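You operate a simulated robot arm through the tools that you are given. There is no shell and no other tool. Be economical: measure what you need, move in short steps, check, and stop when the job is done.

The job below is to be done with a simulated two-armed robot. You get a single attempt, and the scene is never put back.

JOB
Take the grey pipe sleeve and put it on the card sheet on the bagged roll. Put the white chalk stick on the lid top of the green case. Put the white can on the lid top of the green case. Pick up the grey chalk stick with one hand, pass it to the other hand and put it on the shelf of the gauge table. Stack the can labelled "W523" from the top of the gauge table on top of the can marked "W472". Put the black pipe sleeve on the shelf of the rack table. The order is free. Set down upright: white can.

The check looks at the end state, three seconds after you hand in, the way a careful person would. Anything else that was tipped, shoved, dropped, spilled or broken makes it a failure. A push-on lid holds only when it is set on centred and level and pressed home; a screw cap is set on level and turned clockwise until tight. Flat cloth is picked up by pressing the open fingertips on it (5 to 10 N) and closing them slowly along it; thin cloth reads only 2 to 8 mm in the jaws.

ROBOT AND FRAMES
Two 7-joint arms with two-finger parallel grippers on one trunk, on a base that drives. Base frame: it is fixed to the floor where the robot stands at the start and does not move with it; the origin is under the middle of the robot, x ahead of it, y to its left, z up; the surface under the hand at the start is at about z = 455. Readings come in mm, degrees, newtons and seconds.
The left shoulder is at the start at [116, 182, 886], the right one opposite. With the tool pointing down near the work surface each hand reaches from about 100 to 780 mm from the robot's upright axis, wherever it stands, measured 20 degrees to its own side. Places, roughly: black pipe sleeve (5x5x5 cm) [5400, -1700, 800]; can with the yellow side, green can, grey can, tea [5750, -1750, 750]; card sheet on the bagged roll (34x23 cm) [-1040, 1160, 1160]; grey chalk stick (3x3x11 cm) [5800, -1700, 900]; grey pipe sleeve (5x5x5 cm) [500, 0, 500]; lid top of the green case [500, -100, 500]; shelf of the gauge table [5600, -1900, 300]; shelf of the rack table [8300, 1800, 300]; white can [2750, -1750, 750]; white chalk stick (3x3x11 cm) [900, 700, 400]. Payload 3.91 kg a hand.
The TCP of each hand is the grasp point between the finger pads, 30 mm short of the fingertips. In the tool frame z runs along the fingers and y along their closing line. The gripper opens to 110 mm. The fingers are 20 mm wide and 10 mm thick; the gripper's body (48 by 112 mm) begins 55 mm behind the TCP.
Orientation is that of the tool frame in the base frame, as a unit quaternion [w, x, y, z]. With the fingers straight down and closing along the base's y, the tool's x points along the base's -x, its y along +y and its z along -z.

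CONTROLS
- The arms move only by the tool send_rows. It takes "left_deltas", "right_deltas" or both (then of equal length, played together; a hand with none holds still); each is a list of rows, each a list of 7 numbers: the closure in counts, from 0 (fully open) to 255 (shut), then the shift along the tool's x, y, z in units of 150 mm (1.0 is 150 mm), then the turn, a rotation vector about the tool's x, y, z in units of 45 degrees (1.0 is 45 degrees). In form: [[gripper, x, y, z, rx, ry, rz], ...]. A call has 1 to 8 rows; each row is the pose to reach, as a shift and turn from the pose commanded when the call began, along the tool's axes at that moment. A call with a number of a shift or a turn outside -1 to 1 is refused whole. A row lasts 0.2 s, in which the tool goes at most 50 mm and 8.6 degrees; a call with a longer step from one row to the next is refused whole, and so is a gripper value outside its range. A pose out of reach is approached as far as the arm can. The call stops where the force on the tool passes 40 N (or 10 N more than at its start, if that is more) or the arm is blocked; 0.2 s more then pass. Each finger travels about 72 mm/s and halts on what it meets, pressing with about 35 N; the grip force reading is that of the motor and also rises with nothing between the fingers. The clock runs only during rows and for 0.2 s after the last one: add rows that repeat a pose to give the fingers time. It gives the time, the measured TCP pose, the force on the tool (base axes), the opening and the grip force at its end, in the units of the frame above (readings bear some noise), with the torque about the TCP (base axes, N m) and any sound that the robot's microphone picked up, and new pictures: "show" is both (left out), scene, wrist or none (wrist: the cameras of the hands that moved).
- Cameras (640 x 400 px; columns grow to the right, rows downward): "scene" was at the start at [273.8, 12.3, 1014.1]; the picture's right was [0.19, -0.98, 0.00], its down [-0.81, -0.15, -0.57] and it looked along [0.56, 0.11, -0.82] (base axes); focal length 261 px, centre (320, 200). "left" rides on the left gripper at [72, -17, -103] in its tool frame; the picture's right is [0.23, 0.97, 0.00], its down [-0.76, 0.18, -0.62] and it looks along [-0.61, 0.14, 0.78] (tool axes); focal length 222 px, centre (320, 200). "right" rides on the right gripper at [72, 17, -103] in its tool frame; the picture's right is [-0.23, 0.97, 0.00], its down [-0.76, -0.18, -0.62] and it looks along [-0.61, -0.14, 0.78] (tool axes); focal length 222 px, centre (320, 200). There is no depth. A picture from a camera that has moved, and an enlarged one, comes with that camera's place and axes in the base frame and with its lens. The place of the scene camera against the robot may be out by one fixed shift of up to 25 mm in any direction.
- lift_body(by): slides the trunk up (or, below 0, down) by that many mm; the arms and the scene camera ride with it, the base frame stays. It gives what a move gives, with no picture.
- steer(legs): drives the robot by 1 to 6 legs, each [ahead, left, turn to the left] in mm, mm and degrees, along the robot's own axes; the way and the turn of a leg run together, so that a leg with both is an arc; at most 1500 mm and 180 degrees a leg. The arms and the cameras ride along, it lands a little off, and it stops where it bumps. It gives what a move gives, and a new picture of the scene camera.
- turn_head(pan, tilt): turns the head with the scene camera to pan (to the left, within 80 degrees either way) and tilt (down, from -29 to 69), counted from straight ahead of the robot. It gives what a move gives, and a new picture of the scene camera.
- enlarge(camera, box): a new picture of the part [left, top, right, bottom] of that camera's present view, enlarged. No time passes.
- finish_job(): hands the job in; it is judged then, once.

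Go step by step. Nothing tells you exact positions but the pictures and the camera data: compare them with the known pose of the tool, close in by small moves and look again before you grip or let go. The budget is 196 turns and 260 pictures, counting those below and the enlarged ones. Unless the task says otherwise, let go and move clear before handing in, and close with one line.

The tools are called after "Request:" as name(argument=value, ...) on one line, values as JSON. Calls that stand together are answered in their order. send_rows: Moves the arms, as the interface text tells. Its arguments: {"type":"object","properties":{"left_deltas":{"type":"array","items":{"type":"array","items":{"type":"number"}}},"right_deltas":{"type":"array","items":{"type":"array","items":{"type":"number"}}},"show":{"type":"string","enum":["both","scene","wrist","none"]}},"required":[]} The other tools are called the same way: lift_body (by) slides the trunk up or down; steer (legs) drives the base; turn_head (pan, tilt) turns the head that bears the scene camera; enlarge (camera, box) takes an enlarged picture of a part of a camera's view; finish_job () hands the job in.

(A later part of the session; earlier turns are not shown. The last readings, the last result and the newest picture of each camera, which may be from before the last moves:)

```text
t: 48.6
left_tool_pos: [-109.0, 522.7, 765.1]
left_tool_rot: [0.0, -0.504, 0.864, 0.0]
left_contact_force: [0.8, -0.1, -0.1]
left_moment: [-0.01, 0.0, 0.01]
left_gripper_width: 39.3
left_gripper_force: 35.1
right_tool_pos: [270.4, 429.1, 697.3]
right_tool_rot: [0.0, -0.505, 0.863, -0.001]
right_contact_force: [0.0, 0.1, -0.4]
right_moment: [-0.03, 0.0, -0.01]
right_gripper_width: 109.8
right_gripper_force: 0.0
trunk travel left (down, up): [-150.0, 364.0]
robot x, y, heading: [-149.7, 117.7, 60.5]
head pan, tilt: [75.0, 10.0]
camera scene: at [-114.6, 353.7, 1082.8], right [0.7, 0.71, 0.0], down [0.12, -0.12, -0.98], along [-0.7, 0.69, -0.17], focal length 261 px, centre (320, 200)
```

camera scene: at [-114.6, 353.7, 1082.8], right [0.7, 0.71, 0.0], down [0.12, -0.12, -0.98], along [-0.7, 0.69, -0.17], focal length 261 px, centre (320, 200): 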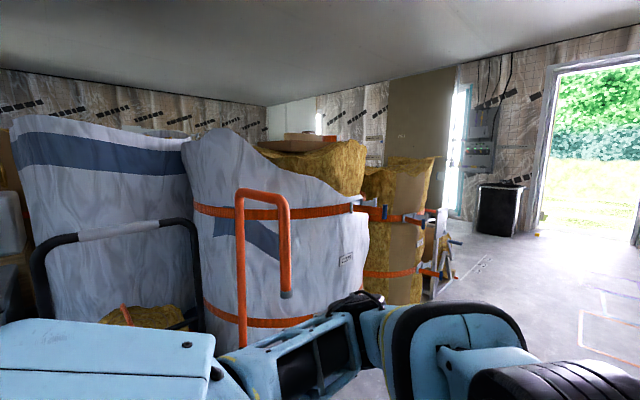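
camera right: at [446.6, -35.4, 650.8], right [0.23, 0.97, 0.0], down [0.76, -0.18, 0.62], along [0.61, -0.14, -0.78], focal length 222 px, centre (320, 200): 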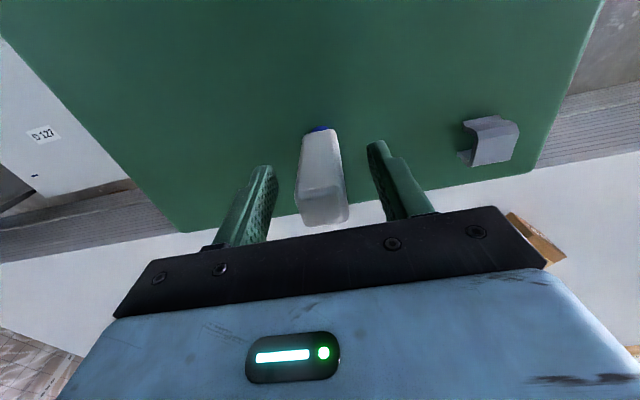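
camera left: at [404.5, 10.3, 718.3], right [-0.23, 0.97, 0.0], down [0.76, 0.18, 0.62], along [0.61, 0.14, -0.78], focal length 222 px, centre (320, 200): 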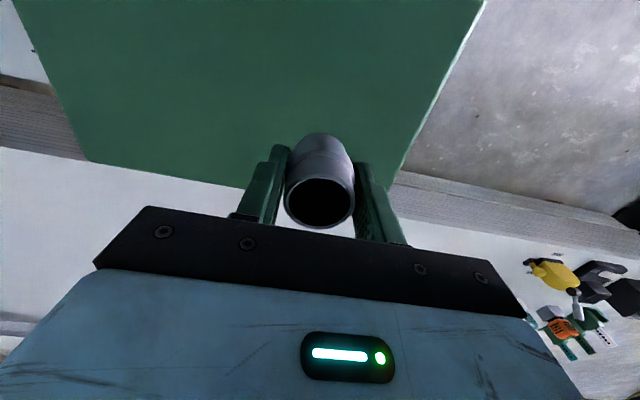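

The rolls stand behind-left. I raise the trunk to see the card sheet on top.

Request:
lift_body(by=360)

Request:
turn_head(pan=75, tilt=15)

```text
t: 52.1
left_tool_pos: [-109.2, 523.4, 1124.1]
left_tool_rot: [-0.001, -0.503, 0.864, -0.001]
left_contact_force: [-0.5, 0.0, 0.3]
left_moment: [0.02, 0.04, 0.02]
left_gripper_width: 39.5
left_gripper_force: 35.4
right_tool_pos: [270.5, 428.6, 1057.7]
right_tool_rot: [0.0, -0.504, 0.864, -0.002]
right_contact_force: [0.2, -0.7, 0.1]
right_moment: [0.0, 0.01, 0.02]
right_gripper_width: 110.1
right_gripper_force: 0.1
trunk travel left (down, up): [-510.0, 4.0]
robot x, y, heading: [-147.6, 117.5, 60.6]
head pan, tilt: [75.0, 10.0]
```

```text
t: 52.7
left_tool_pos: [-109.7, 522.3, 1124.4]
left_tool_rot: [-0.001, -0.504, 0.864, 0.0]
left_contact_force: [-0.4, -0.3, -0.9]
left_moment: [-0.02, 0.01, 0.01]
left_gripper_width: 39.5
left_gripper_force: 34.9
right_tool_pos: [268.7, 429.2, 1057.4]
right_tool_rot: [0.002, -0.504, 0.863, 0.0]
right_contact_force: [-0.3, -0.6, 0.0]
right_moment: [-0.01, 0.0, -0.01]
right_gripper_width: 109.9
right_gripper_force: 0.1
trunk travel left (down, up): [-510.0, 4.0]
robot x, y, heading: [-153.9, 120.7, 60.4]
head pan, tilt: [75.0, 15.0]
camera scene: at [-204.2, 195.9, 1472.6], right [0.7, 0.71, 0.0], down [0.18, -0.18, -0.97], along [-0.69, 0.68, -0.26], focal length 261 px, centre (320, 200)
```

scene: 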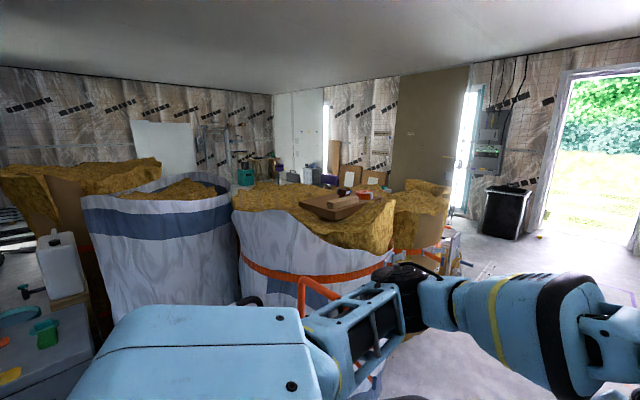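

Request:
enlarge(camera="scene", box=[230, 160, 450, 310])

```text
2.67 times, centred on (340, 235) of scene
camera zoom: at [-204.2, 195.9, 1472.6], right [0.7, 0.71, 0.0], down [0.18, -0.18, -0.97], along [-0.69, 0.68, -0.26], focal length 696 px, centre (267, 107)
```

zoom: 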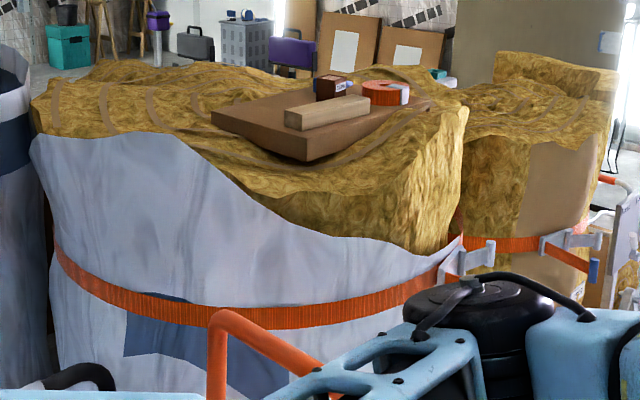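

The card is a board lying on the roll, roughly x -1110..-860, y 930..1270, z about 1160, with some objects on it. Its -y, -x corner region near (-1010, 1000) is free. A hand truck handle stands at x about -820, so I'll come from the +x side.

Request:
steer(legs=[[540, 500, 0], [0, 0, 85]])

Request:
turn_head(pan=20, tilt=30)

```text
t: 61.3
left_tool_pos: [-724.8, 904.7, 1124.5]
left_tool_rot: [0.001, 0.956, -0.293, 0.0]
left_contact_force: [0.1, 0.7, -0.6]
left_moment: [-0.01, 0.01, -0.02]
left_gripper_width: 39.3
left_gripper_force: 35.1
right_tool_pos: [-601.3, 1276.8, 1057.8]
right_tool_rot: [0.0, 0.957, -0.291, -0.001]
right_contact_force: [0.5, 0.2, 0.0]
right_moment: [0.01, 0.0, 0.02]
right_gripper_width: 110.0
right_gripper_force: 0.0
trunk travel left (down, up): [-510.0, 4.0]
robot x, y, heading: [-327.3, 830.0, 145.9]
head pan, tilt: [75.0, 15.0]
camera scene: at [-401.3, 777.0, 1472.6], right [-0.66, 0.76, 0.0], down [0.2, 0.17, -0.97], along [-0.73, -0.63, -0.26], focal length 261 px, centre (320, 200)
```

scene: 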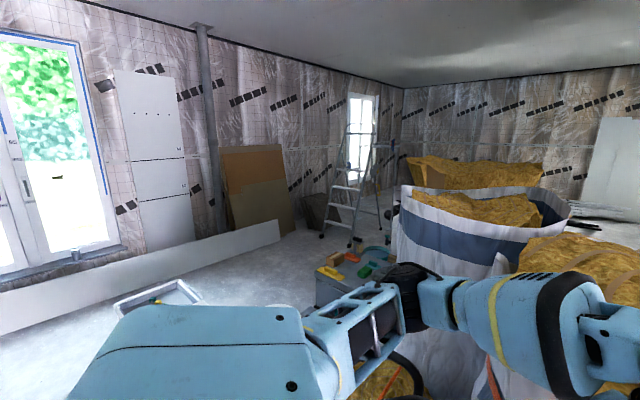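

```text
t: 62.5
left_tool_pos: [-724.9, 904.7, 1124.8]
left_tool_rot: [0.001, 0.956, -0.292, 0.0]
left_contact_force: [-1.1, -0.4, 0.3]
left_moment: [-0.02, 0.02, -0.03]
left_gripper_width: 38.9
left_gripper_force: 35.2
right_tool_pos: [-601.4, 1277.1, 1056.2]
right_tool_rot: [0.0, 0.956, -0.292, -0.001]
right_contact_force: [-0.4, 0.7, -0.3]
right_moment: [0.03, 0.0, 0.03]
right_gripper_width: 109.8
right_gripper_force: 0.0
trunk travel left (down, up): [-510.0, 4.0]
robot x, y, heading: [-325.4, 833.6, 146.3]
head pan, tilt: [20.0, 30.0]
camera scene: at [-418.5, 860.0, 1448.4], right [0.24, 0.97, 0.0], down [0.48, -0.12, -0.87], along [-0.84, 0.21, -0.5], focal length 261 px, centre (320, 200)
```

scene: 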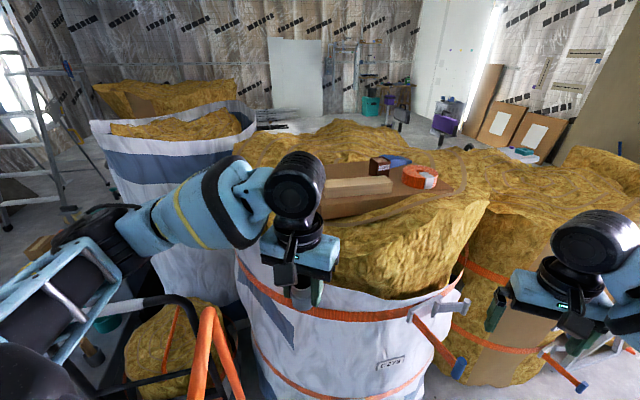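

Request:
send_rows(left_deltas=[[200, 0, 0, -0.3, 0, 0, 0], [200, 0, 0, -0.6, 0, 0, 0], [200, 0.05, 0.1, -0.85, 0, 0, 0], [200, 0.1, 0.3, -0.95, 0, 0, 0], [200, 0.1, 0.6, -1.0, 0, 0, 0]], show="both")

```text
t: 63.7
left_tool_pos: [-761.9, 820.3, 1275.8]
left_tool_rot: [-0.001, 0.956, -0.293, 0.001]
left_contact_force: [-0.5, -0.4, 0.5]
left_moment: [0.03, 0.01, 0.01]
left_gripper_width: 39.1
left_gripper_force: 34.8
right_tool_pos: [-600.9, 1273.3, 1057.0]
right_tool_rot: [-0.001, 0.956, -0.293, -0.001]
right_contact_force: [-0.1, 0.8, 1.2]
right_moment: [0.01, 0.01, -0.06]
right_gripper_width: 110.2
right_gripper_force: 0.1
trunk travel left (down, up): [-510.0, 4.0]
robot x, y, heading: [-323.5, 826.7, 145.6]
head pan, tilt: [20.0, 30.0]
camera scene: at [-418.7, 858.2, 1448.4], right [0.24, 0.97, 0.0], down [0.49, -0.12, -0.87], along [-0.84, 0.21, -0.5], focal length 261 px, centre (320, 200)
camera left: at [-694.0, 792.3, 1379.6], right [-0.36, -0.93, 0.0], down [-0.73, 0.28, 0.62], along [-0.58, 0.22, -0.78], focal length 222 px, centre (320, 200)
```

scene: 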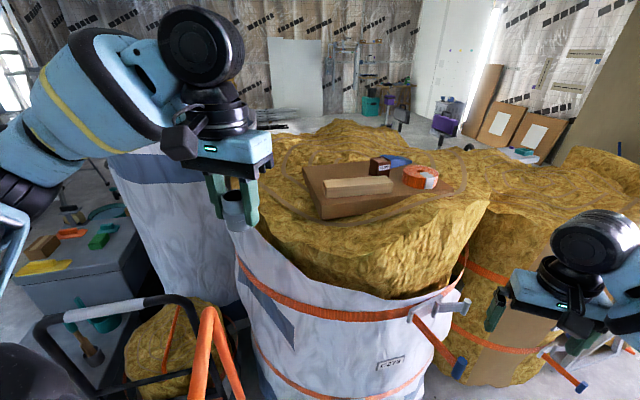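
left: 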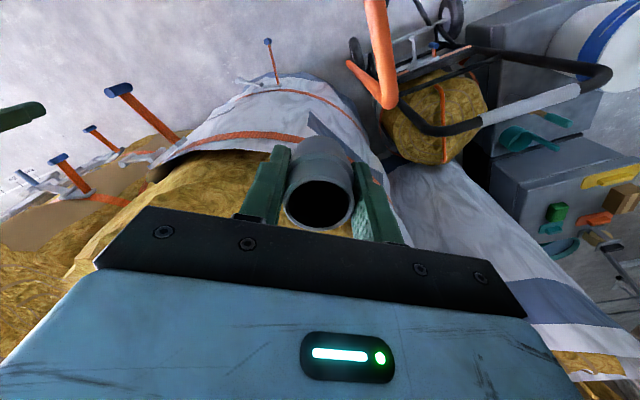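

Request:
enlarge(camera="scene", box=[270, 120, 470, 245])

```text
3.20 times, centred on (370, 182) of scene
camera zoom: at [-418.7, 858.2, 1448.4], right [0.24, 0.97, 0.0], down [0.49, -0.12, -0.87], along [-0.84, 0.21, -0.5], focal length 835 px, centre (160, 256)
```

zoom: 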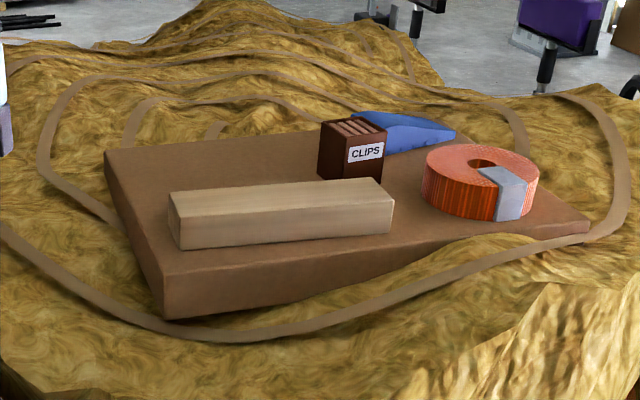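

The board is at about x -1127..-893, y 981..1315, z about 1150; a free spot for the sleeve is (-1050, 1050). I tuck the right hand up and back, then move closer.

Request:
send_rows(right_deltas=[[0, 0.1, 0, -0.3, 0, 0, 0], [0, 0.3, 0, -0.5, 0, 0, 0], [0, 0.55, 0, -0.7, 0, 0, 0], [0, 0.8, 0, -0.9, 0, 0, 0], [0, 1.0, 0, -1.0, 0, 0, 0]], show="none")

Request:
turn_head(pan=20, tilt=60)

```text
t: 64.9
left_tool_pos: [-761.8, 822.1, 1275.1]
left_tool_rot: [-0.001, 0.956, -0.292, 0.0]
left_contact_force: [-0.1, 0.0, 0.1]
left_moment: [0.0, 0.02, -0.01]
left_gripper_width: 39.4
left_gripper_force: 35.3
right_tool_pos: [-476.3, 1192.1, 1206.9]
right_tool_rot: [0.0, 0.956, -0.292, 0.001]
right_contact_force: [-0.5, -0.1, 0.6]
right_moment: [0.0, -0.01, -0.03]
right_gripper_width: 110.0
right_gripper_force: 0.0
trunk travel left (down, up): [-510.0, 4.0]
robot x, y, heading: [-329.7, 831.8, 146.0]
head pan, tilt: [20.0, 30.0]
```

```text
t: 65.9
left_tool_pos: [-762.6, 821.1, 1275.2]
left_tool_rot: [0.0, 0.956, -0.294, 0.0]
left_contact_force: [0.2, -0.1, 0.1]
left_moment: [-0.04, 0.0, 0.01]
left_gripper_width: 39.1
left_gripper_force: 35.0
right_tool_pos: [-476.4, 1193.2, 1206.6]
right_tool_rot: [0.0, 0.957, -0.292, -0.001]
right_contact_force: [0.2, 0.3, 0.1]
right_moment: [0.02, -0.01, 0.0]
right_gripper_width: 110.1
right_gripper_force: 0.2
trunk travel left (down, up): [-510.0, 4.0]
robot x, y, heading: [-329.5, 832.2, 145.8]
head pan, tilt: [20.0, 60.0]
camera scene: at [-395.4, 854.3, 1406.3], right [0.24, 0.97, 0.0], down [0.84, -0.21, -0.5], along [-0.49, 0.12, -0.87], focal length 261 px, centre (320, 200)
```

scene: 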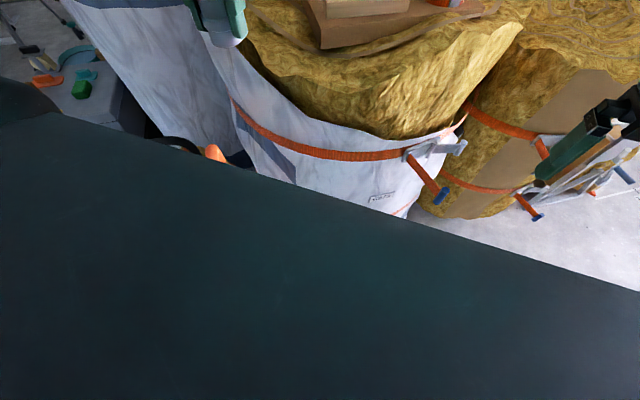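

I'll try reaching from here before driving closer.

Request:
turn_head(pan=20, tilt=30)

Request:
send_rows(left_deltas=[[200, -0.25, 0, 0, 0, 0, 0], [200, -0.5, -0.05, 0, 0, 0, 0], [200, -0.75, -0.1, 0, 0, 0, 0], [200, -1.0, -0.15, 0, 0, 0, 0], [200, -1.0, -0.15, 0, 0, 0, 0]], show="none")

Request:
send_rows(left_deltas=[[200, -0.25, 0, 0, 0, 0, 0], [200, -0.5, 0, 0, 0, 0, 0], [200, -0.75, 0, 0, 0, 0, 0], [200, -1.0, 0, 0, 0, 0, 0], [200, -1.0, 0, 0, 0, 0, 0]], show="both")

```text
t: 66.8
left_tool_pos: [-761.8, 821.8, 1276.1]
left_tool_rot: [0.0, 0.956, -0.292, 0.001]
left_contact_force: [0.7, 0.6, -0.6]
left_moment: [0.03, 0.01, -0.02]
left_gripper_width: 39.0
left_gripper_force: 34.5
right_tool_pos: [-477.1, 1192.6, 1207.7]
right_tool_rot: [0.0, 0.956, -0.293, -0.001]
right_contact_force: [0.4, -0.2, -0.2]
right_moment: [-0.02, -0.02, -0.02]
right_gripper_width: 109.9
right_gripper_force: 0.1
trunk travel left (down, up): [-510.0, 4.0]
robot x, y, heading: [-322.9, 828.4, 146.0]
head pan, tilt: [20.0, 30.0]
camera scene: at [-418.5, 860.2, 1448.3], right [0.24, 0.97, 0.0], down [0.49, -0.12, -0.87], along [-0.84, 0.21, -0.5], focal length 261 px, centre (320, 200)
```

scene: 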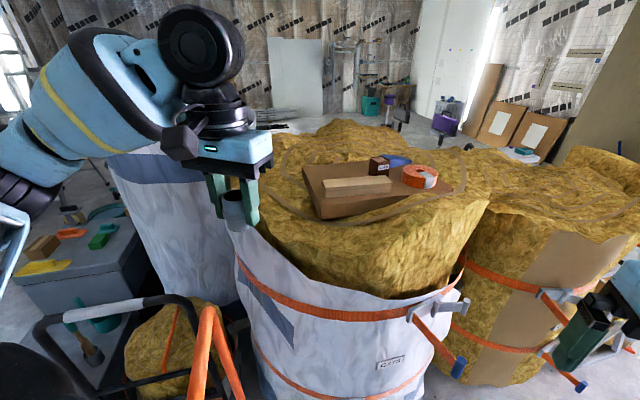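

```text
t: 68.0
left_tool_pos: [-876.1, 924.2, 1276.2]
left_tool_rot: [0.0, 0.956, -0.292, 0.0]
left_contact_force: [0.9, 0.1, 0.2]
left_moment: [0.02, 0.01, -0.04]
left_gripper_width: 39.3
left_gripper_force: 34.8
right_tool_pos: [-476.7, 1191.1, 1207.2]
right_tool_rot: [-0.001, 0.956, -0.292, -0.001]
right_contact_force: [0.2, 0.1, -0.7]
right_moment: [0.05, 0.03, 0.01]
right_gripper_width: 109.8
right_gripper_force: 0.0
trunk travel left (down, up): [-510.0, 4.0]
robot x, y, heading: [-322.9, 829.8, 146.3]
head pan, tilt: [20.0, 30.0]
```

```text
t: 69.2
left_tool_pos: [-964.6, 990.9, 1261.6]
left_tool_rot: [0.002, 0.956, -0.294, 0.0]
left_contact_force: [-0.3, 0.9, -0.8]
left_moment: [-0.02, 0.04, -0.04]
left_gripper_width: 39.2
left_gripper_force: 34.6
left hand out of reach, approached as far as the arm can: row 3, 4, 5
right_tool_pos: [-475.2, 1194.2, 1205.1]
right_tool_rot: [0.001, 0.956, -0.292, 0.0]
right_contact_force: [1.1, -0.5, 0.4]
right_moment: [-0.03, 0.01, 0.01]
right_gripper_width: 110.1
right_gripper_force: 0.2
trunk travel left (down, up): [-510.0, 4.0]
robot x, y, heading: [-323.5, 829.9, 145.9]
head pan, tilt: [20.0, 30.0]
camera scene: at [-417.7, 861.8, 1448.3], right [0.24, 0.97, 0.0], down [0.48, -0.12, -0.87], along [-0.84, 0.21, -0.5], focal length 261 px, centre (320, 200)
camera left: at [-895.5, 962.7, 1364.6], right [-0.36, -0.93, 0.0], down [-0.73, 0.28, 0.62], along [-0.58, 0.22, -0.78], focal length 222 px, centre (320, 200)
```

scene: 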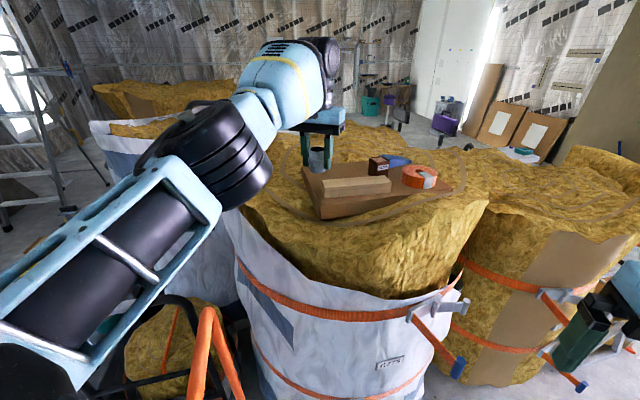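
left: 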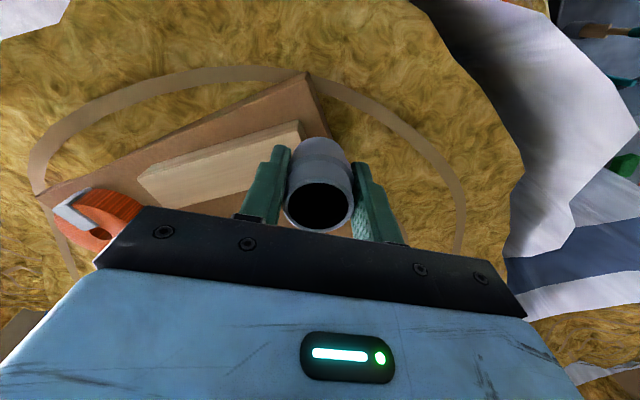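

The wrist view puts the board's near corner at about (-922, 984), the block over x -949..-990. The target is (-1060, 1045), so I need about 100 mm more; I drive ahead with the hand held high.

Request:
steer(legs=[[100, 0, 0]])

Request:
enlarge(camera="left", box=[100, 0, 500, 250])

```text
t: 70.4
left_tool_pos: [-1045.9, 1044.6, 1262.3]
left_tool_rot: [0.0, 0.956, -0.293, -0.001]
left_contact_force: [-0.3, -0.2, -0.6]
left_moment: [-0.01, 0.02, -0.01]
left_gripper_width: 39.4
left_gripper_force: 35.2
right_tool_pos: [-557.5, 1247.9, 1206.2]
right_tool_rot: [0.0, 0.956, -0.293, -0.001]
right_contact_force: [0.2, -1.9, 0.0]
right_moment: [0.01, -0.02, 0.01]
right_gripper_width: 109.8
right_gripper_force: 0.0
trunk travel left (down, up): [-510.0, 4.0]
robot x, y, heading: [-408.3, 887.4, 146.1]
head pan, tilt: [20.0, 30.0]
camera scene: at [-499.4, 915.0, 1448.5], right [0.24, 0.97, 0.0], down [0.48, -0.12, -0.87], along [-0.84, 0.21, -0.5], focal length 261 px, centre (320, 200)
```

scene: 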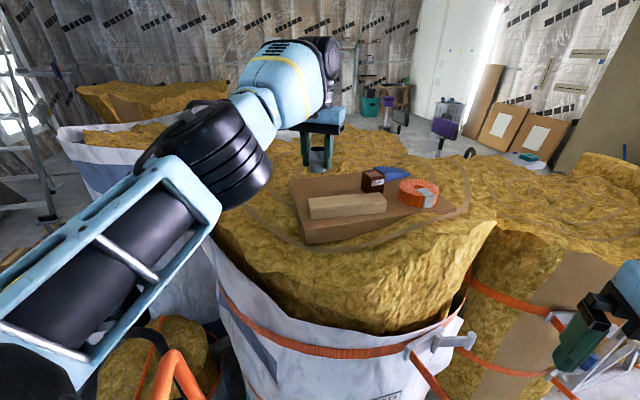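

```text
1.60 times, centred on (300, 125) of left
camera zoom: at [-977.0, 1016.3, 1365.5], right [-0.36, -0.93, 0.0], down [-0.73, 0.28, 0.62], along [-0.58, 0.22, -0.78], focal length 355 px, centre (352, 320)
```

zoom: 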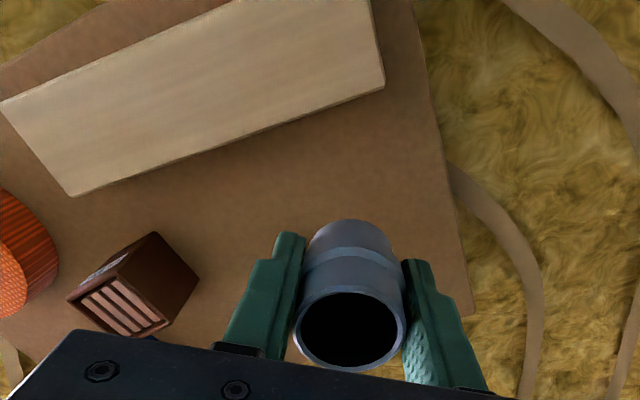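

Request:
send_rows(left_deltas=[[200, 0.05, 0, 0.1, 0, 0, 0], [200, 0.1, 0, 0.25, 0, 0, 0], [200, 0.1, 0, 0.25, 0, 0, 0]], show="wrist")

```text
t: 71.2
left_tool_pos: [-1050.5, 1050.0, 1231.8]
left_tool_rot: [0.0, 0.956, -0.293, 0.0]
left_contact_force: [-0.7, 0.1, -0.3]
left_moment: [-0.01, -0.02, 0.0]
left_gripper_width: 39.2
left_gripper_force: 35.0
left hand out of reach, approached as far as the arm can: row 1, 2, 3
right_tool_pos: [-558.7, 1247.5, 1206.6]
right_tool_rot: [0.0, 0.956, -0.293, 0.0]
right_contact_force: [-0.3, 0.3, -0.3]
right_moment: [-0.03, 0.03, 0.03]
right_gripper_width: 109.9
right_gripper_force: 0.1
trunk travel left (down, up): [-510.0, 4.0]
robot x, y, heading: [-408.7, 884.6, 146.1]
head pan, tilt: [20.0, 30.0]
camera left: at [-982.1, 1021.1, 1336.4], right [-0.36, -0.93, 0.0], down [-0.73, 0.28, 0.62], along [-0.58, 0.22, -0.78], focal length 222 px, centre (320, 200)
```

left: 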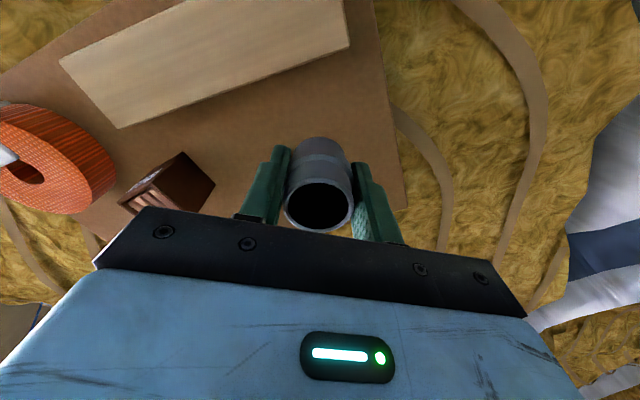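

Request:
send_rows(left_deltas=[[200, 0.1, 0, 0.1, 0, 0, 0], [200, 0.1, 0, 0.2, 0, 0, 0], [200, 0.1, 0, 0.24, 0, 0, 0], [200, 0.1, 0, 0.24, 0, 0, 0]], show="wrist")

```text
t: 72.2
left_tool_pos: [-1057.4, 1053.7, 1205.1]
left_tool_rot: [0.001, 0.956, -0.293, 0.0]
left_contact_force: [-0.9, -0.2, -0.2]
left_moment: [0.04, -0.01, 0.01]
left_gripper_width: 39.5
left_gripper_force: 35.3
left hand out of reach, approached as far as the arm can: row 1, 2, 3, 4
right_tool_pos: [-558.2, 1247.5, 1206.4]
right_tool_rot: [-0.001, 0.956, -0.292, -0.001]
right_contact_force: [-0.2, 0.3, 0.4]
right_moment: [0.03, -0.01, 0.01]
right_gripper_width: 110.2
right_gripper_force: 0.0
trunk travel left (down, up): [-510.0, 4.0]
robot x, y, heading: [-403.4, 889.7, 145.9]
head pan, tilt: [20.0, 30.0]
camera left: at [-987.5, 1025.6, 1309.0], right [-0.36, -0.93, 0.0], down [-0.73, 0.28, 0.62], along [-0.58, 0.22, -0.78], focal length 222 px, centre (320, 200)
```

left: 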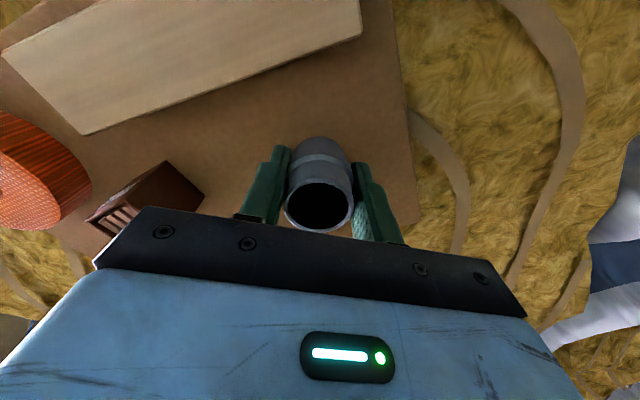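

Request:
send_rows(left_deltas=[[200, 0.1, 0, 0.02, 0, 0, 0], [200, 0.15, 0, 0.04, 0, 0, 0], [200, 0.15, 0, 0.06, 0, 0, 0], [200, 0.15, 0, 0.06, 0, 0, 0]], show="none")

```text
t: 73.2
left_tool_pos: [-1057.0, 1053.2, 1205.3]
left_tool_rot: [0.0, 0.956, -0.294, 0.0]
left_contact_force: [0.0, 0.9, 0.0]
left_moment: [0.01, 0.04, 0.02]
left_gripper_width: 39.2
left_gripper_force: 34.7
left hand out of reach, approached as far as the arm can: row 1, 2, 3, 4
right_tool_pos: [-557.6, 1247.7, 1206.7]
right_tool_rot: [0.0, 0.956, -0.293, -0.001]
right_contact_force: [0.3, -1.0, 0.3]
right_moment: [0.0, -0.01, 0.01]
right_gripper_width: 109.9
right_gripper_force: 0.1
trunk travel left (down, up): [-510.0, 4.0]
robot x, y, heading: [-407.2, 884.8, 146.2]
head pan, tilt: [20.0, 30.0]
```

Request:
send_rows(left_deltas=[[200, 0.15, 0, 0, 0, 0, 0], [200, 0.25, 0, 0, 0, 0, 0], [200, 0.25, 0, 0, 0, 0, 0]], show="none")

```text
t: 74.0
left_tool_pos: [-1054.8, 1054.0, 1207.9]
left_tool_rot: [0.0, 0.956, -0.293, 0.0]
left_contact_force: [-0.2, 0.1, -1.2]
left_moment: [0.02, -0.01, -0.01]
left_gripper_width: 38.9
left_gripper_force: 35.4
left hand out of reach, approached as far as the arm can: row 1, 2, 3
right_tool_pos: [-558.2, 1247.4, 1207.2]
right_tool_rot: [0.0, 0.956, -0.293, -0.001]
right_contact_force: [-0.4, 0.1, -1.3]
right_moment: [0.0, -0.02, 0.01]
right_gripper_width: 110.1
right_gripper_force: 0.1
trunk travel left (down, up): [-510.0, 4.0]
robot x, y, heading: [-404.0, 889.4, 145.9]
head pan, tilt: [20.0, 30.0]
```

Request:
send_rows(left_deltas=[[200, 0.25, 0, -0.1, 0, 0, 0], [200, 0.5, 0, -0.2, 0, 0, 0], [200, 0.5, 0, -0.2, 0, 0, 0]], show="scene")

```text
t: 74.8
left_tool_pos: [-1043.7, 1047.8, 1255.7]
left_tool_rot: [0.0, 0.956, -0.293, 0.001]
left_contact_force: [0.9, 0.3, -0.5]
left_moment: [0.01, 0.03, 0.01]
left_gripper_width: 39.2
left_gripper_force: 35.7
left hand out of reach, approached as far as the arm can: row 1, 2, 3
right_tool_pos: [-557.7, 1247.5, 1206.1]
right_tool_rot: [0.001, 0.956, -0.292, -0.001]
right_contact_force: [0.5, 0.5, 0.1]
right_moment: [0.02, 0.02, 0.02]
right_gripper_width: 110.1
right_gripper_force: 0.1
trunk travel left (down, up): [-510.0, 4.0]
robot x, y, heading: [-405.2, 887.4, 146.0]
head pan, tilt: [20.0, 30.0]
camera scene: at [-500.0, 915.2, 1448.3], right [0.24, 0.97, 0.0], down [0.48, -0.12, -0.87], along [-0.84, 0.21, -0.5], focal length 261 px, centre (320, 200)
```

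scene: 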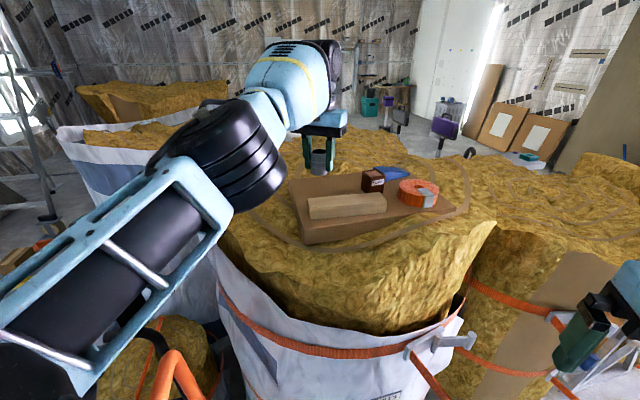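

The arm seems stuck near full stretch. I'll retreat with a sideways component to free it.

Request:
send_rows(left_deltas=[[200, 0.2, 0.1, -0.1, 0, 0, 0], [200, 0.4, 0.25, -0.1, 0, 0, 0], [200, 0.6, 0.4, -0.1, 0, 0, 0], [200, 0.8, 0.5, -0.1, 0, 0, 0], [200, 0.8, 0.5, -0.1, 0, 0, 0]], show="none")

```text
t: 76.0
left_tool_pos: [-1074.3, 970.6, 1302.7]
left_tool_rot: [-0.001, 0.956, -0.293, 0.0]
left_contact_force: [0.4, -0.2, -0.8]
left_moment: [-0.01, 0.02, 0.03]
left_gripper_width: 39.1
left_gripper_force: 35.2
left hand out of reach, approached as far as the arm can: row 1, 2, 3, 4, 5
right_tool_pos: [-558.2, 1248.4, 1206.4]
right_tool_rot: [0.001, 0.956, -0.292, -0.001]
right_contact_force: [0.2, -0.4, -0.9]
right_moment: [0.01, -0.01, 0.01]
right_gripper_width: 110.2
right_gripper_force: 0.0
trunk travel left (down, up): [-510.0, 4.0]
robot x, y, heading: [-407.7, 884.6, 145.7]
head pan, tilt: [20.0, 30.0]
```

Request:
send_rows(left_deltas=[[200, 0.3, 0, 0, 0, 0, 0], [200, 0.6, 0, 0, 0, 0, 0], [200, 0.9, 0, 0, 0, 0, 0], [200, 1.0, 0, 0, 0, 0, 0], [200, 1.0, 0, 0, 0, 0, 0], [200, 1.0, 0, 0, 0, 0, 0]], show="scene")

```text
t: 77.4
left_tool_pos: [-1067.4, 951.6, 1335.8]
left_tool_rot: [-0.001, 0.956, -0.292, -0.001]
left_contact_force: [0.4, 0.0, 0.2]
left_moment: [-0.02, 0.01, -0.02]
left_gripper_width: 39.3
left_gripper_force: 34.8
left hand out of reach, approached as far as the arm can: row 1, 2, 3, 4, 5, 6
right_tool_pos: [-559.1, 1247.4, 1206.6]
right_tool_rot: [0.001, 0.956, -0.292, 0.0]
right_contact_force: [-0.5, 0.2, -0.1]
right_moment: [-0.01, 0.02, 0.0]
right_gripper_width: 110.3
right_gripper_force: 0.2
trunk travel left (down, up): [-510.0, 4.0]
robot x, y, heading: [-402.1, 884.3, 146.2]
head pan, tilt: [20.0, 30.0]
camera scene: at [-500.0, 915.1, 1448.4], right [0.24, 0.97, 0.0], down [0.48, -0.12, -0.87], along [-0.84, 0.21, -0.5], focal length 261 px, centre (320, 200)
```

scene: 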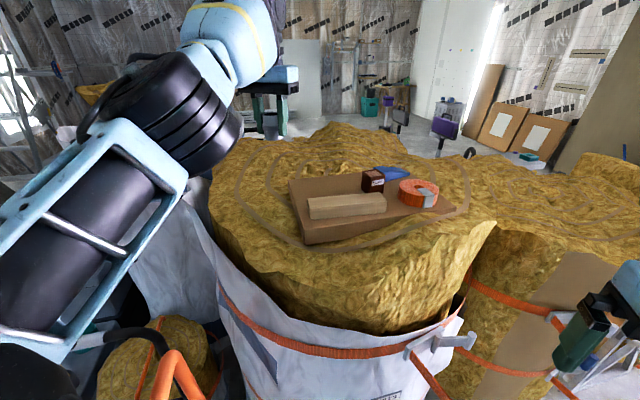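

Request:
send_rows(left_deltas=[[200, 0.2, 0, 0.2, 0, -0.18, 0], [200, 0.4, 0, 0.4, 0, -0.36, 0], [200, 0.6, 0, 0.5, 0, -0.5, 0], [200, 0.8, 0, 0.5, 0, -0.5, 0], [200, 1.0, 0, 0.5, 0, -0.5, 0], [200, 1.0, 0, 0.5, 0, -0.5, 0]], show="none")

```text
t: 78.8
left_tool_pos: [-1128.9, 962.9, 1374.1]
left_tool_rot: [-0.058, 0.938, -0.288, -0.187]
left_contact_force: [-0.8, 0.3, -0.9]
left_moment: [-0.01, 0.02, -0.02]
left_gripper_width: 39.2
left_gripper_force: 35.0
left hand out of reach, approached as far as the arm can: row 1, 2, 3, 4, 5, 6
right_tool_pos: [-557.8, 1247.3, 1206.3]
right_tool_rot: [0.001, 0.956, -0.292, -0.001]
right_contact_force: [0.1, -0.2, 0.0]
right_moment: [0.0, 0.0, 0.0]
right_gripper_width: 109.9
right_gripper_force: 0.0
trunk travel left (down, up): [-510.0, 4.0]
robot x, y, heading: [-405.4, 883.9, 146.2]
head pan, tilt: [20.0, 30.0]
```

Request:
send_rows(left_deltas=[[200, 0.1, 0, 0, 0, 0.18, 0], [200, 0.2, 0, 0, 0, 0.36, 0], [200, 0.3, 0, 0, 0, 0.54, 0], [200, 0.4, 0, 0, 0, 0.72, 0], [200, 0.5, 0, 0, 0, 0.9, 0], [200, 0.5, 0, 0, 0, 1.0, 0], [200, 0.5, 0, 0, 0, 1.0, 0]], show="none")

```text
t: 80.4
left_tool_pos: [-1025.1, 918.7, 1289.4]
left_tool_rot: [0.051, 0.942, -0.288, 0.166]
left_contact_force: [-0.6, -0.2, 0.2]
left_moment: [-0.02, 0.02, -0.02]
left_gripper_width: 39.3
left_gripper_force: 35.4
left hand out of reach, approached as far as the arm can: row 1, 2, 3, 4, 5, 6, 7
right_tool_pos: [-558.1, 1247.5, 1206.5]
right_tool_rot: [-0.001, 0.956, -0.292, 0.001]
right_contact_force: [0.9, 0.4, -0.1]
right_moment: [-0.06, -0.06, 0.02]
right_gripper_width: 110.0
right_gripper_force: 0.0
trunk travel left (down, up): [-510.0, 4.0]
robot x, y, heading: [-407.5, 885.5, 146.1]
head pan, tilt: [20.0, 30.0]
```

Request:
turn_head(pan=50, tilt=10)

```text
t: 81.3
left_tool_pos: [-1025.2, 920.0, 1289.5]
left_tool_rot: [0.052, 0.941, -0.29, 0.165]
left_contact_force: [0.0, 0.1, 0.2]
left_moment: [-0.03, -0.02, -0.01]
left_gripper_width: 39.3
left_gripper_force: 34.9
right_tool_pos: [-557.8, 1247.8, 1207.1]
right_tool_rot: [-0.001, 0.956, -0.293, 0.0]
right_contact_force: [0.6, -0.5, -0.3]
right_moment: [0.01, 0.0, -0.01]
right_gripper_width: 110.3
right_gripper_force: 0.0
trunk travel left (down, up): [-510.0, 4.0]
robot x, y, heading: [-405.2, 887.7, 146.0]
head pan, tilt: [50.0, 10.0]
camera scene: at [-501.8, 867.7, 1480.6], right [-0.27, 0.96, 0.0], down [0.17, 0.05, -0.98], along [-0.95, -0.27, -0.17], focal length 261 px, centre (320, 200)
```

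scene: 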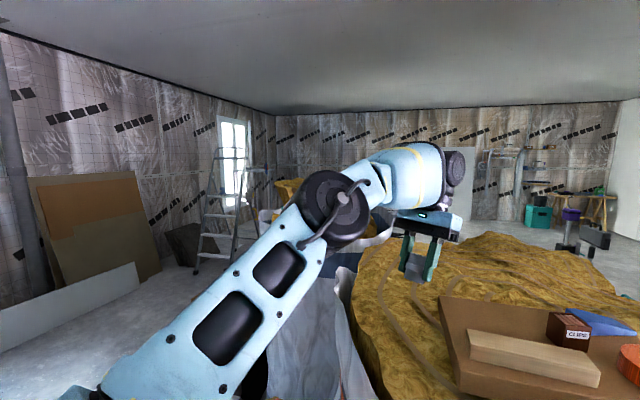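

Request:
send_rows(left_deltas=[[200, 0, 0, 0, 0, 0, 0], [200, 0, 0, 0, 0, 0, 0], [200, 0, 0, 0, 0, 0, 0], [200, 0, 0, 0, 0, 0, 0]], show="none")

```text
t: 82.3
left_tool_pos: [-1023.2, 919.4, 1289.8]
left_tool_rot: [0.051, 0.942, -0.289, 0.165]
left_contact_force: [0.5, -0.3, -0.2]
left_moment: [0.01, 0.0, 0.01]
left_gripper_width: 39.4
left_gripper_force: 34.7
right_tool_pos: [-558.6, 1248.3, 1206.6]
right_tool_rot: [-0.001, 0.956, -0.292, -0.001]
right_contact_force: [0.1, 0.2, 0.6]
right_moment: [0.02, 0.0, -0.01]
right_gripper_width: 110.3
right_gripper_force: 0.2
trunk travel left (down, up): [-510.0, 4.0]
robot x, y, heading: [-406.7, 885.4, 145.9]
head pan, tilt: [50.0, 10.0]
```

Request:
send_rows(left_deltas=[[200, 0, 0, 0, 0, 0.15, 0], [200, 0, 0, 0, 0, 0.3, 0], [200, 0, 0, 0, 0, 0.45, 0], [200, 0, 0, 0, 0, 0.6, 0], [200, 0, 0, 0, 0, 0.6, 0]], show="none")

```text
t: 83.5
left_tool_pos: [-873.8, 938.1, 1257.2]
left_tool_rot: [0.111, 0.885, -0.271, 0.362]
left_contact_force: [0.4, -0.4, 0.4]
left_moment: [-0.01, 0.03, 0.0]
left_gripper_width: 39.0
left_gripper_force: 34.9
left hand out of reach, approached as far as the arm can: row 1, 2, 3, 4, 5
right_tool_pos: [-557.0, 1248.3, 1205.7]
right_tool_rot: [0.0, 0.956, -0.293, -0.001]
right_contact_force: [0.4, 0.0, -0.3]
right_moment: [0.03, 0.02, 0.04]
right_gripper_width: 109.9
right_gripper_force: 0.1
trunk travel left (down, up): [-510.0, 4.0]
robot x, y, heading: [-406.5, 885.9, 145.8]
head pan, tilt: [50.0, 10.0]
```

Request:
send_rows(left_deltas=[[200, 0, 0, 0, 0, -0.15, 0], [200, 0, 0, 0, 0, -0.3, 0], [200, 0, 0, 0, 0, -0.45, 0], [200, 0, 0, 0, 0, -0.6, 0], [200, 0, 0, 0, 0, -0.75, 0], [200, 0, 0, 0, 0, -0.9, 0], [200, 0, 0, 0, 0, -1.0, 0], [200, 0, 0, 0, 0, -1.0, 0]], show="none")

```text
t: 85.3
left_tool_pos: [-877.4, 936.5, 1257.5]
left_tool_rot: [-0.002, 0.956, -0.292, -0.003]
left_contact_force: [0.8, 0.3, -0.1]
left_moment: [-0.03, 0.0, 0.02]
left_gripper_width: 39.4
left_gripper_force: 35.3
right_tool_pos: [-558.0, 1247.1, 1205.6]
right_tool_rot: [0.0, 0.956, -0.292, -0.001]
right_contact_force: [-0.5, 1.0, -0.4]
right_moment: [0.01, 0.01, -0.01]
right_gripper_width: 110.2
right_gripper_force: 0.0
trunk travel left (down, up): [-510.0, 4.0]
robot x, y, heading: [-406.9, 883.6, 145.8]
head pan, tilt: [50.0, 10.0]
```

Freed. I'll drive 45 mm closer so the target is well within reach, then move in at a height of about 1240.

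Request:
steer(legs=[[45, 0, 0]])

Request:
turn_head(pan=20, tilt=35)

```text
t: 86.2
left_tool_pos: [-910.5, 960.2, 1257.6]
left_tool_rot: [-0.002, 0.956, -0.293, -0.004]
left_contact_force: [-0.7, 0.2, 0.0]
left_moment: [0.01, 0.02, -0.03]
left_gripper_width: 39.2
left_gripper_force: 35.3
right_tool_pos: [-592.7, 1271.6, 1206.9]
right_tool_rot: [-0.001, 0.956, -0.292, -0.003]
right_contact_force: [0.2, 0.1, -0.4]
right_moment: [-0.01, 0.0, -0.02]
right_gripper_width: 110.2
right_gripper_force: 0.1
trunk travel left (down, up): [-510.0, 4.0]
robot x, y, heading: [-443.5, 908.7, 145.9]
head pan, tilt: [50.0, 10.0]
camera scene: at [-535.8, 890.8, 1481.1], right [-0.28, 0.96, 0.0], down [0.16, 0.05, -0.99], along [-0.95, -0.27, -0.17], focal length 261 px, centre (320, 200)
```

scene: 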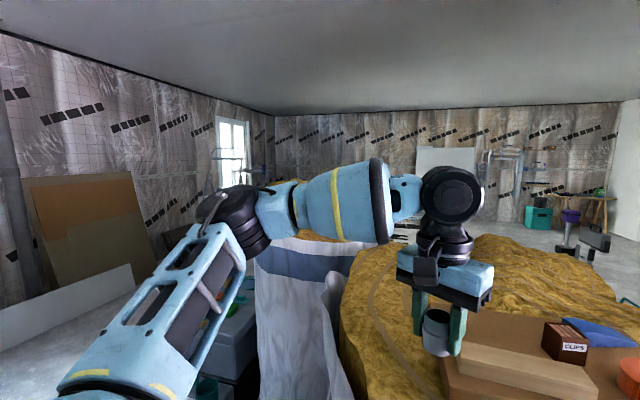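

```text
t: 87.2
left_tool_pos: [-911.9, 960.4, 1257.3]
left_tool_rot: [-0.001, 0.956, -0.293, -0.004]
left_contact_force: [-0.5, 0.0, -0.1]
left_moment: [0.0, -0.01, 0.03]
left_gripper_width: 39.2
left_gripper_force: 35.1
right_tool_pos: [-593.2, 1271.4, 1206.9]
right_tool_rot: [0.0, 0.956, -0.293, -0.001]
right_contact_force: [-0.7, 0.1, -0.1]
right_moment: [-0.01, 0.03, -0.02]
right_gripper_width: 110.0
right_gripper_force: 0.0
trunk travel left (down, up): [-510.0, 4.0]
robot x, y, heading: [-443.7, 910.4, 145.7]
head pan, tilt: [20.0, 35.0]
camera scene: at [-533.4, 938.7, 1440.7], right [0.24, 0.97, 0.0], down [0.56, -0.14, -0.82], along [-0.8, 0.2, -0.57], focal length 261 px, centre (320, 200)
```

scene: 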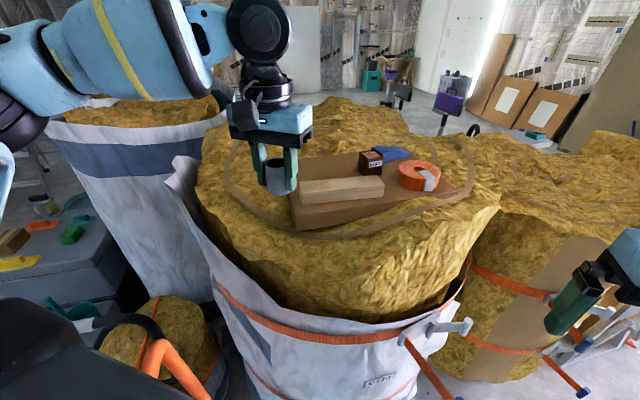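

Request:
send_rows(left_deltas=[[200, -0.2, 0.02, 0, 0, 0, 0], [200, -0.4, 0.04, 0, 0, 0, 0], [200, -0.6, 0.05, 0, 0, 0, 0], [200, -0.8, 0.07, 0, 0, 0, 0], [200, -0.96, 0.084, 0.05, 0, 0, 0], [200, -0.96, 0.084, 0.15, 0, 0, 0], [200, -0.96, 0.084, 0.25, 0, 0, 0]], show="wrist")

```text
t: 88.8
left_tool_pos: [-1038.6, 1032.2, 1218.8]
left_tool_rot: [-0.001, 0.956, -0.293, -0.004]
left_contact_force: [0.4, 0.8, -0.5]
left_moment: [0.01, 0.0, 0.0]
left_gripper_width: 39.1
left_gripper_force: 35.2
right_tool_pos: [-592.7, 1273.2, 1205.7]
right_tool_rot: [0.0, 0.956, -0.293, -0.001]
right_contact_force: [-0.6, -0.7, 0.0]
right_moment: [0.03, 0.06, -0.02]
right_gripper_width: 109.8
right_gripper_force: 0.1
trunk travel left (down, up): [-510.0, 4.0]
robot x, y, heading: [-446.8, 910.4, 145.8]
head pan, tilt: [20.0, 35.0]
camera left: at [-970.4, 1003.4, 1323.2], right [-0.36, -0.93, 0.0], down [-0.73, 0.28, 0.63], along [-0.59, 0.23, -0.78], focal length 222 px, centre (320, 200)
```

left: 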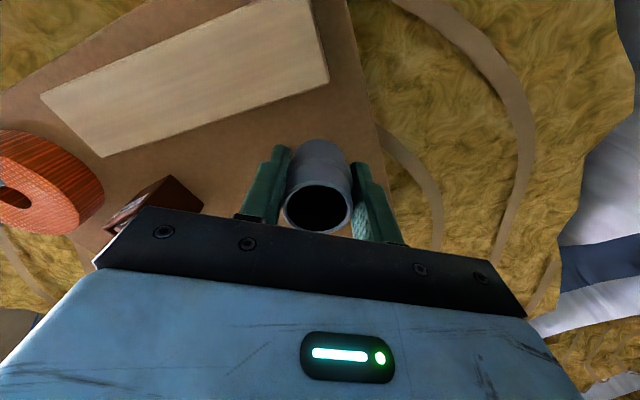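

Request:
send_rows(left_deltas=[[200, -0.09, -0.05, 0.05, 0, 0, 0], [200, -0.09, -0.05, 0.1, 0, 0, 0], [200, -0.09, -0.05, 0.12, 0, 0, 0], [200, -0.09, -0.05, 0.14, 0, 0, 0], [200, -0.09, -0.05, 0.16, 0, 0, 0], [200, -0.09, -0.05, 0.18, 0, 0, 0]], show="wrist")

```text
t: 90.2
left_tool_pos: [-1046.4, 1045.7, 1193.7]
left_tool_rot: [-0.002, 0.956, -0.293, -0.003]
left_contact_force: [0.2, -0.2, -0.2]
left_moment: [-0.03, -0.02, -0.03]
left_gripper_width: 39.2
left_gripper_force: 35.0
right_tool_pos: [-593.6, 1272.5, 1206.9]
right_tool_rot: [0.0, 0.956, -0.292, -0.001]
right_contact_force: [0.5, 0.1, 0.6]
right_moment: [0.0, 0.0, -0.02]
right_gripper_width: 110.2
right_gripper_force: 0.0
trunk travel left (down, up): [-510.0, 4.0]
robot x, y, heading: [-442.8, 912.9, 145.9]
head pan, tilt: [20.0, 35.0]
camera left: at [-977.2, 1017.1, 1297.2], right [-0.36, -0.93, 0.0], down [-0.73, 0.28, 0.63], along [-0.59, 0.23, -0.78], focal length 222 px, centre (320, 200)
```

left: 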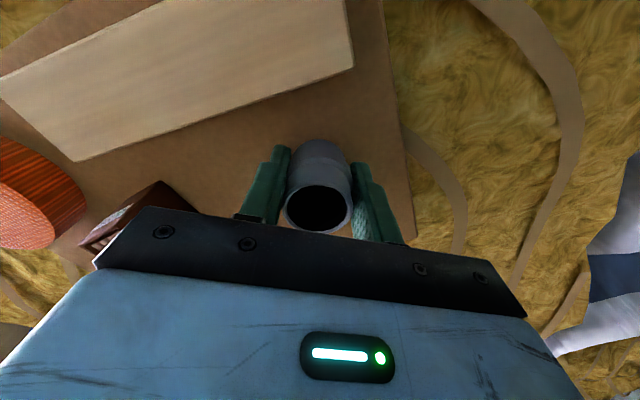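

Request:
send_rows(left_deltas=[[200, 0, 0, 0.015, 0, 0, 0], [200, 0, 0, 0.03, 0, 0, 0], [200, 0, 0, 0.04, 0, 0, 0], [200, 0, 0, 0.05, 0, 0, 0], [200, 0, 0, 0.05, 0, 0, 0]], show="none")

```text
t: 91.4
left_tool_pos: [-1045.4, 1045.0, 1188.0]
left_tool_rot: [-0.003, 0.956, -0.293, -0.006]
left_contact_force: [-6.4, 0.8, 17.5]
left_moment: [0.16, 0.04, 0.04]
left_gripper_width: 39.1
left_gripper_force: 35.1
right_tool_pos: [-592.7, 1271.5, 1207.8]
right_tool_rot: [-0.001, 0.956, -0.292, -0.001]
right_contact_force: [0.5, 0.1, -0.4]
right_moment: [0.02, -0.01, -0.01]
right_gripper_width: 110.0
right_gripper_force: 0.0
trunk travel left (down, up): [-510.0, 4.0]
robot x, y, heading: [-444.2, 909.1, 145.7]
head pan, tilt: [20.0, 35.0]
```

Contact. Release gently.

Request:
send_rows(left_deltas=[[200, 0, 0, -0.007, 0, 0, 0], [155, 0, 0, -0.007, 0, 0, 0], [145, 0, 0, -0.007, 0, 0, 0], [130, 0, 0, -0.007, 0, 0, 0], [110, 0, 0, -0.007, 0, 0, 0], [90, 0, 0, -0.007, 0, 0, 0], [90, 0, 0, -0.007, 0, 0, 0]], show="wrist")

```text
t: 93.0
left_tool_pos: [-1046.3, 1046.0, 1186.6]
left_tool_rot: [-0.002, 0.956, -0.292, -0.004]
left_contact_force: [-0.2, -0.2, -0.3]
left_moment: [-0.03, 0.0, -0.03]
left_gripper_width: 71.0
left_gripper_force: 0.1
right_tool_pos: [-594.3, 1272.8, 1206.6]
right_tool_rot: [0.0, 0.956, -0.293, -0.001]
right_contact_force: [0.1, 0.6, 0.1]
right_moment: [0.03, -0.01, -0.01]
right_gripper_width: 110.1
right_gripper_force: 0.1
trunk travel left (down, up): [-510.0, 4.0]
robot x, y, heading: [-442.5, 911.4, 145.8]
head pan, tilt: [20.0, 35.0]
camera left: at [-977.4, 1017.4, 1290.7], right [-0.36, -0.93, 0.0], down [-0.73, 0.28, 0.63], along [-0.59, 0.23, -0.78], focal length 222 px, centre (320, 200)
```

left: 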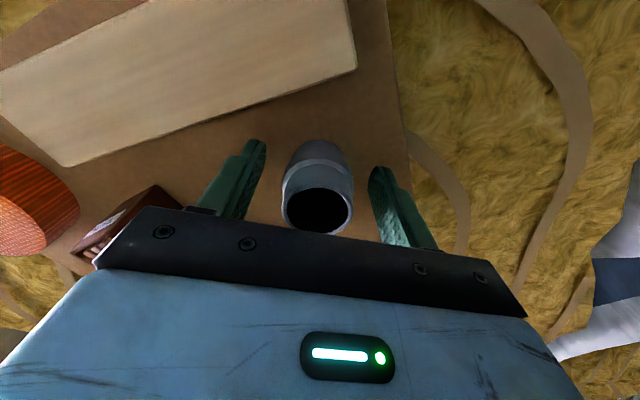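

Request:
send_rows(left_deltas=[[90, 0, 0, -0.2, 0, 0, 0], [90, 0, 0, -0.4, 0, 0, 0], [60, 0.15, 0, -0.6, 0, 0, 0], [60, 0.4, 0, -0.6, 0, 0, 0], [60, 0.65, 0, -0.6, 0, 0, 0], [60, 0.9, 0, -0.6, 0, 0, 0]], show="scene")

```text
t: 94.4
left_tool_pos: [-933.3, 967.2, 1276.1]
left_tool_rot: [-0.002, 0.956, -0.293, -0.004]
left_contact_force: [0.0, 0.2, -0.1]
left_moment: [0.02, 0.02, 0.0]
left_gripper_width: 84.2
left_gripper_force: 0.0
right_tool_pos: [-594.8, 1270.4, 1207.6]
right_tool_rot: [0.0, 0.957, -0.291, -0.001]
right_contact_force: [-1.3, 0.2, -0.5]
right_moment: [0.0, 0.01, 0.01]
right_gripper_width: 109.8
right_gripper_force: 0.1
trunk travel left (down, up): [-510.0, 4.0]
robot x, y, heading: [-437.8, 911.1, 146.0]
head pan, tilt: [20.0, 35.0]
camera scene: at [-533.2, 938.1, 1440.7], right [0.24, 0.97, 0.0], down [0.56, -0.14, -0.82], along [-0.8, 0.2, -0.57], focal length 261 px, centre (320, 200)
```

scene: 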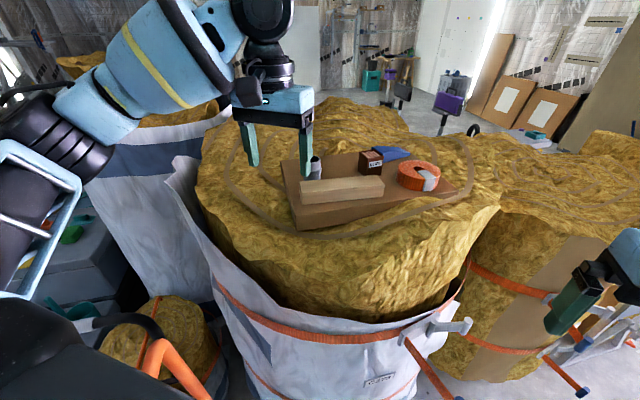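

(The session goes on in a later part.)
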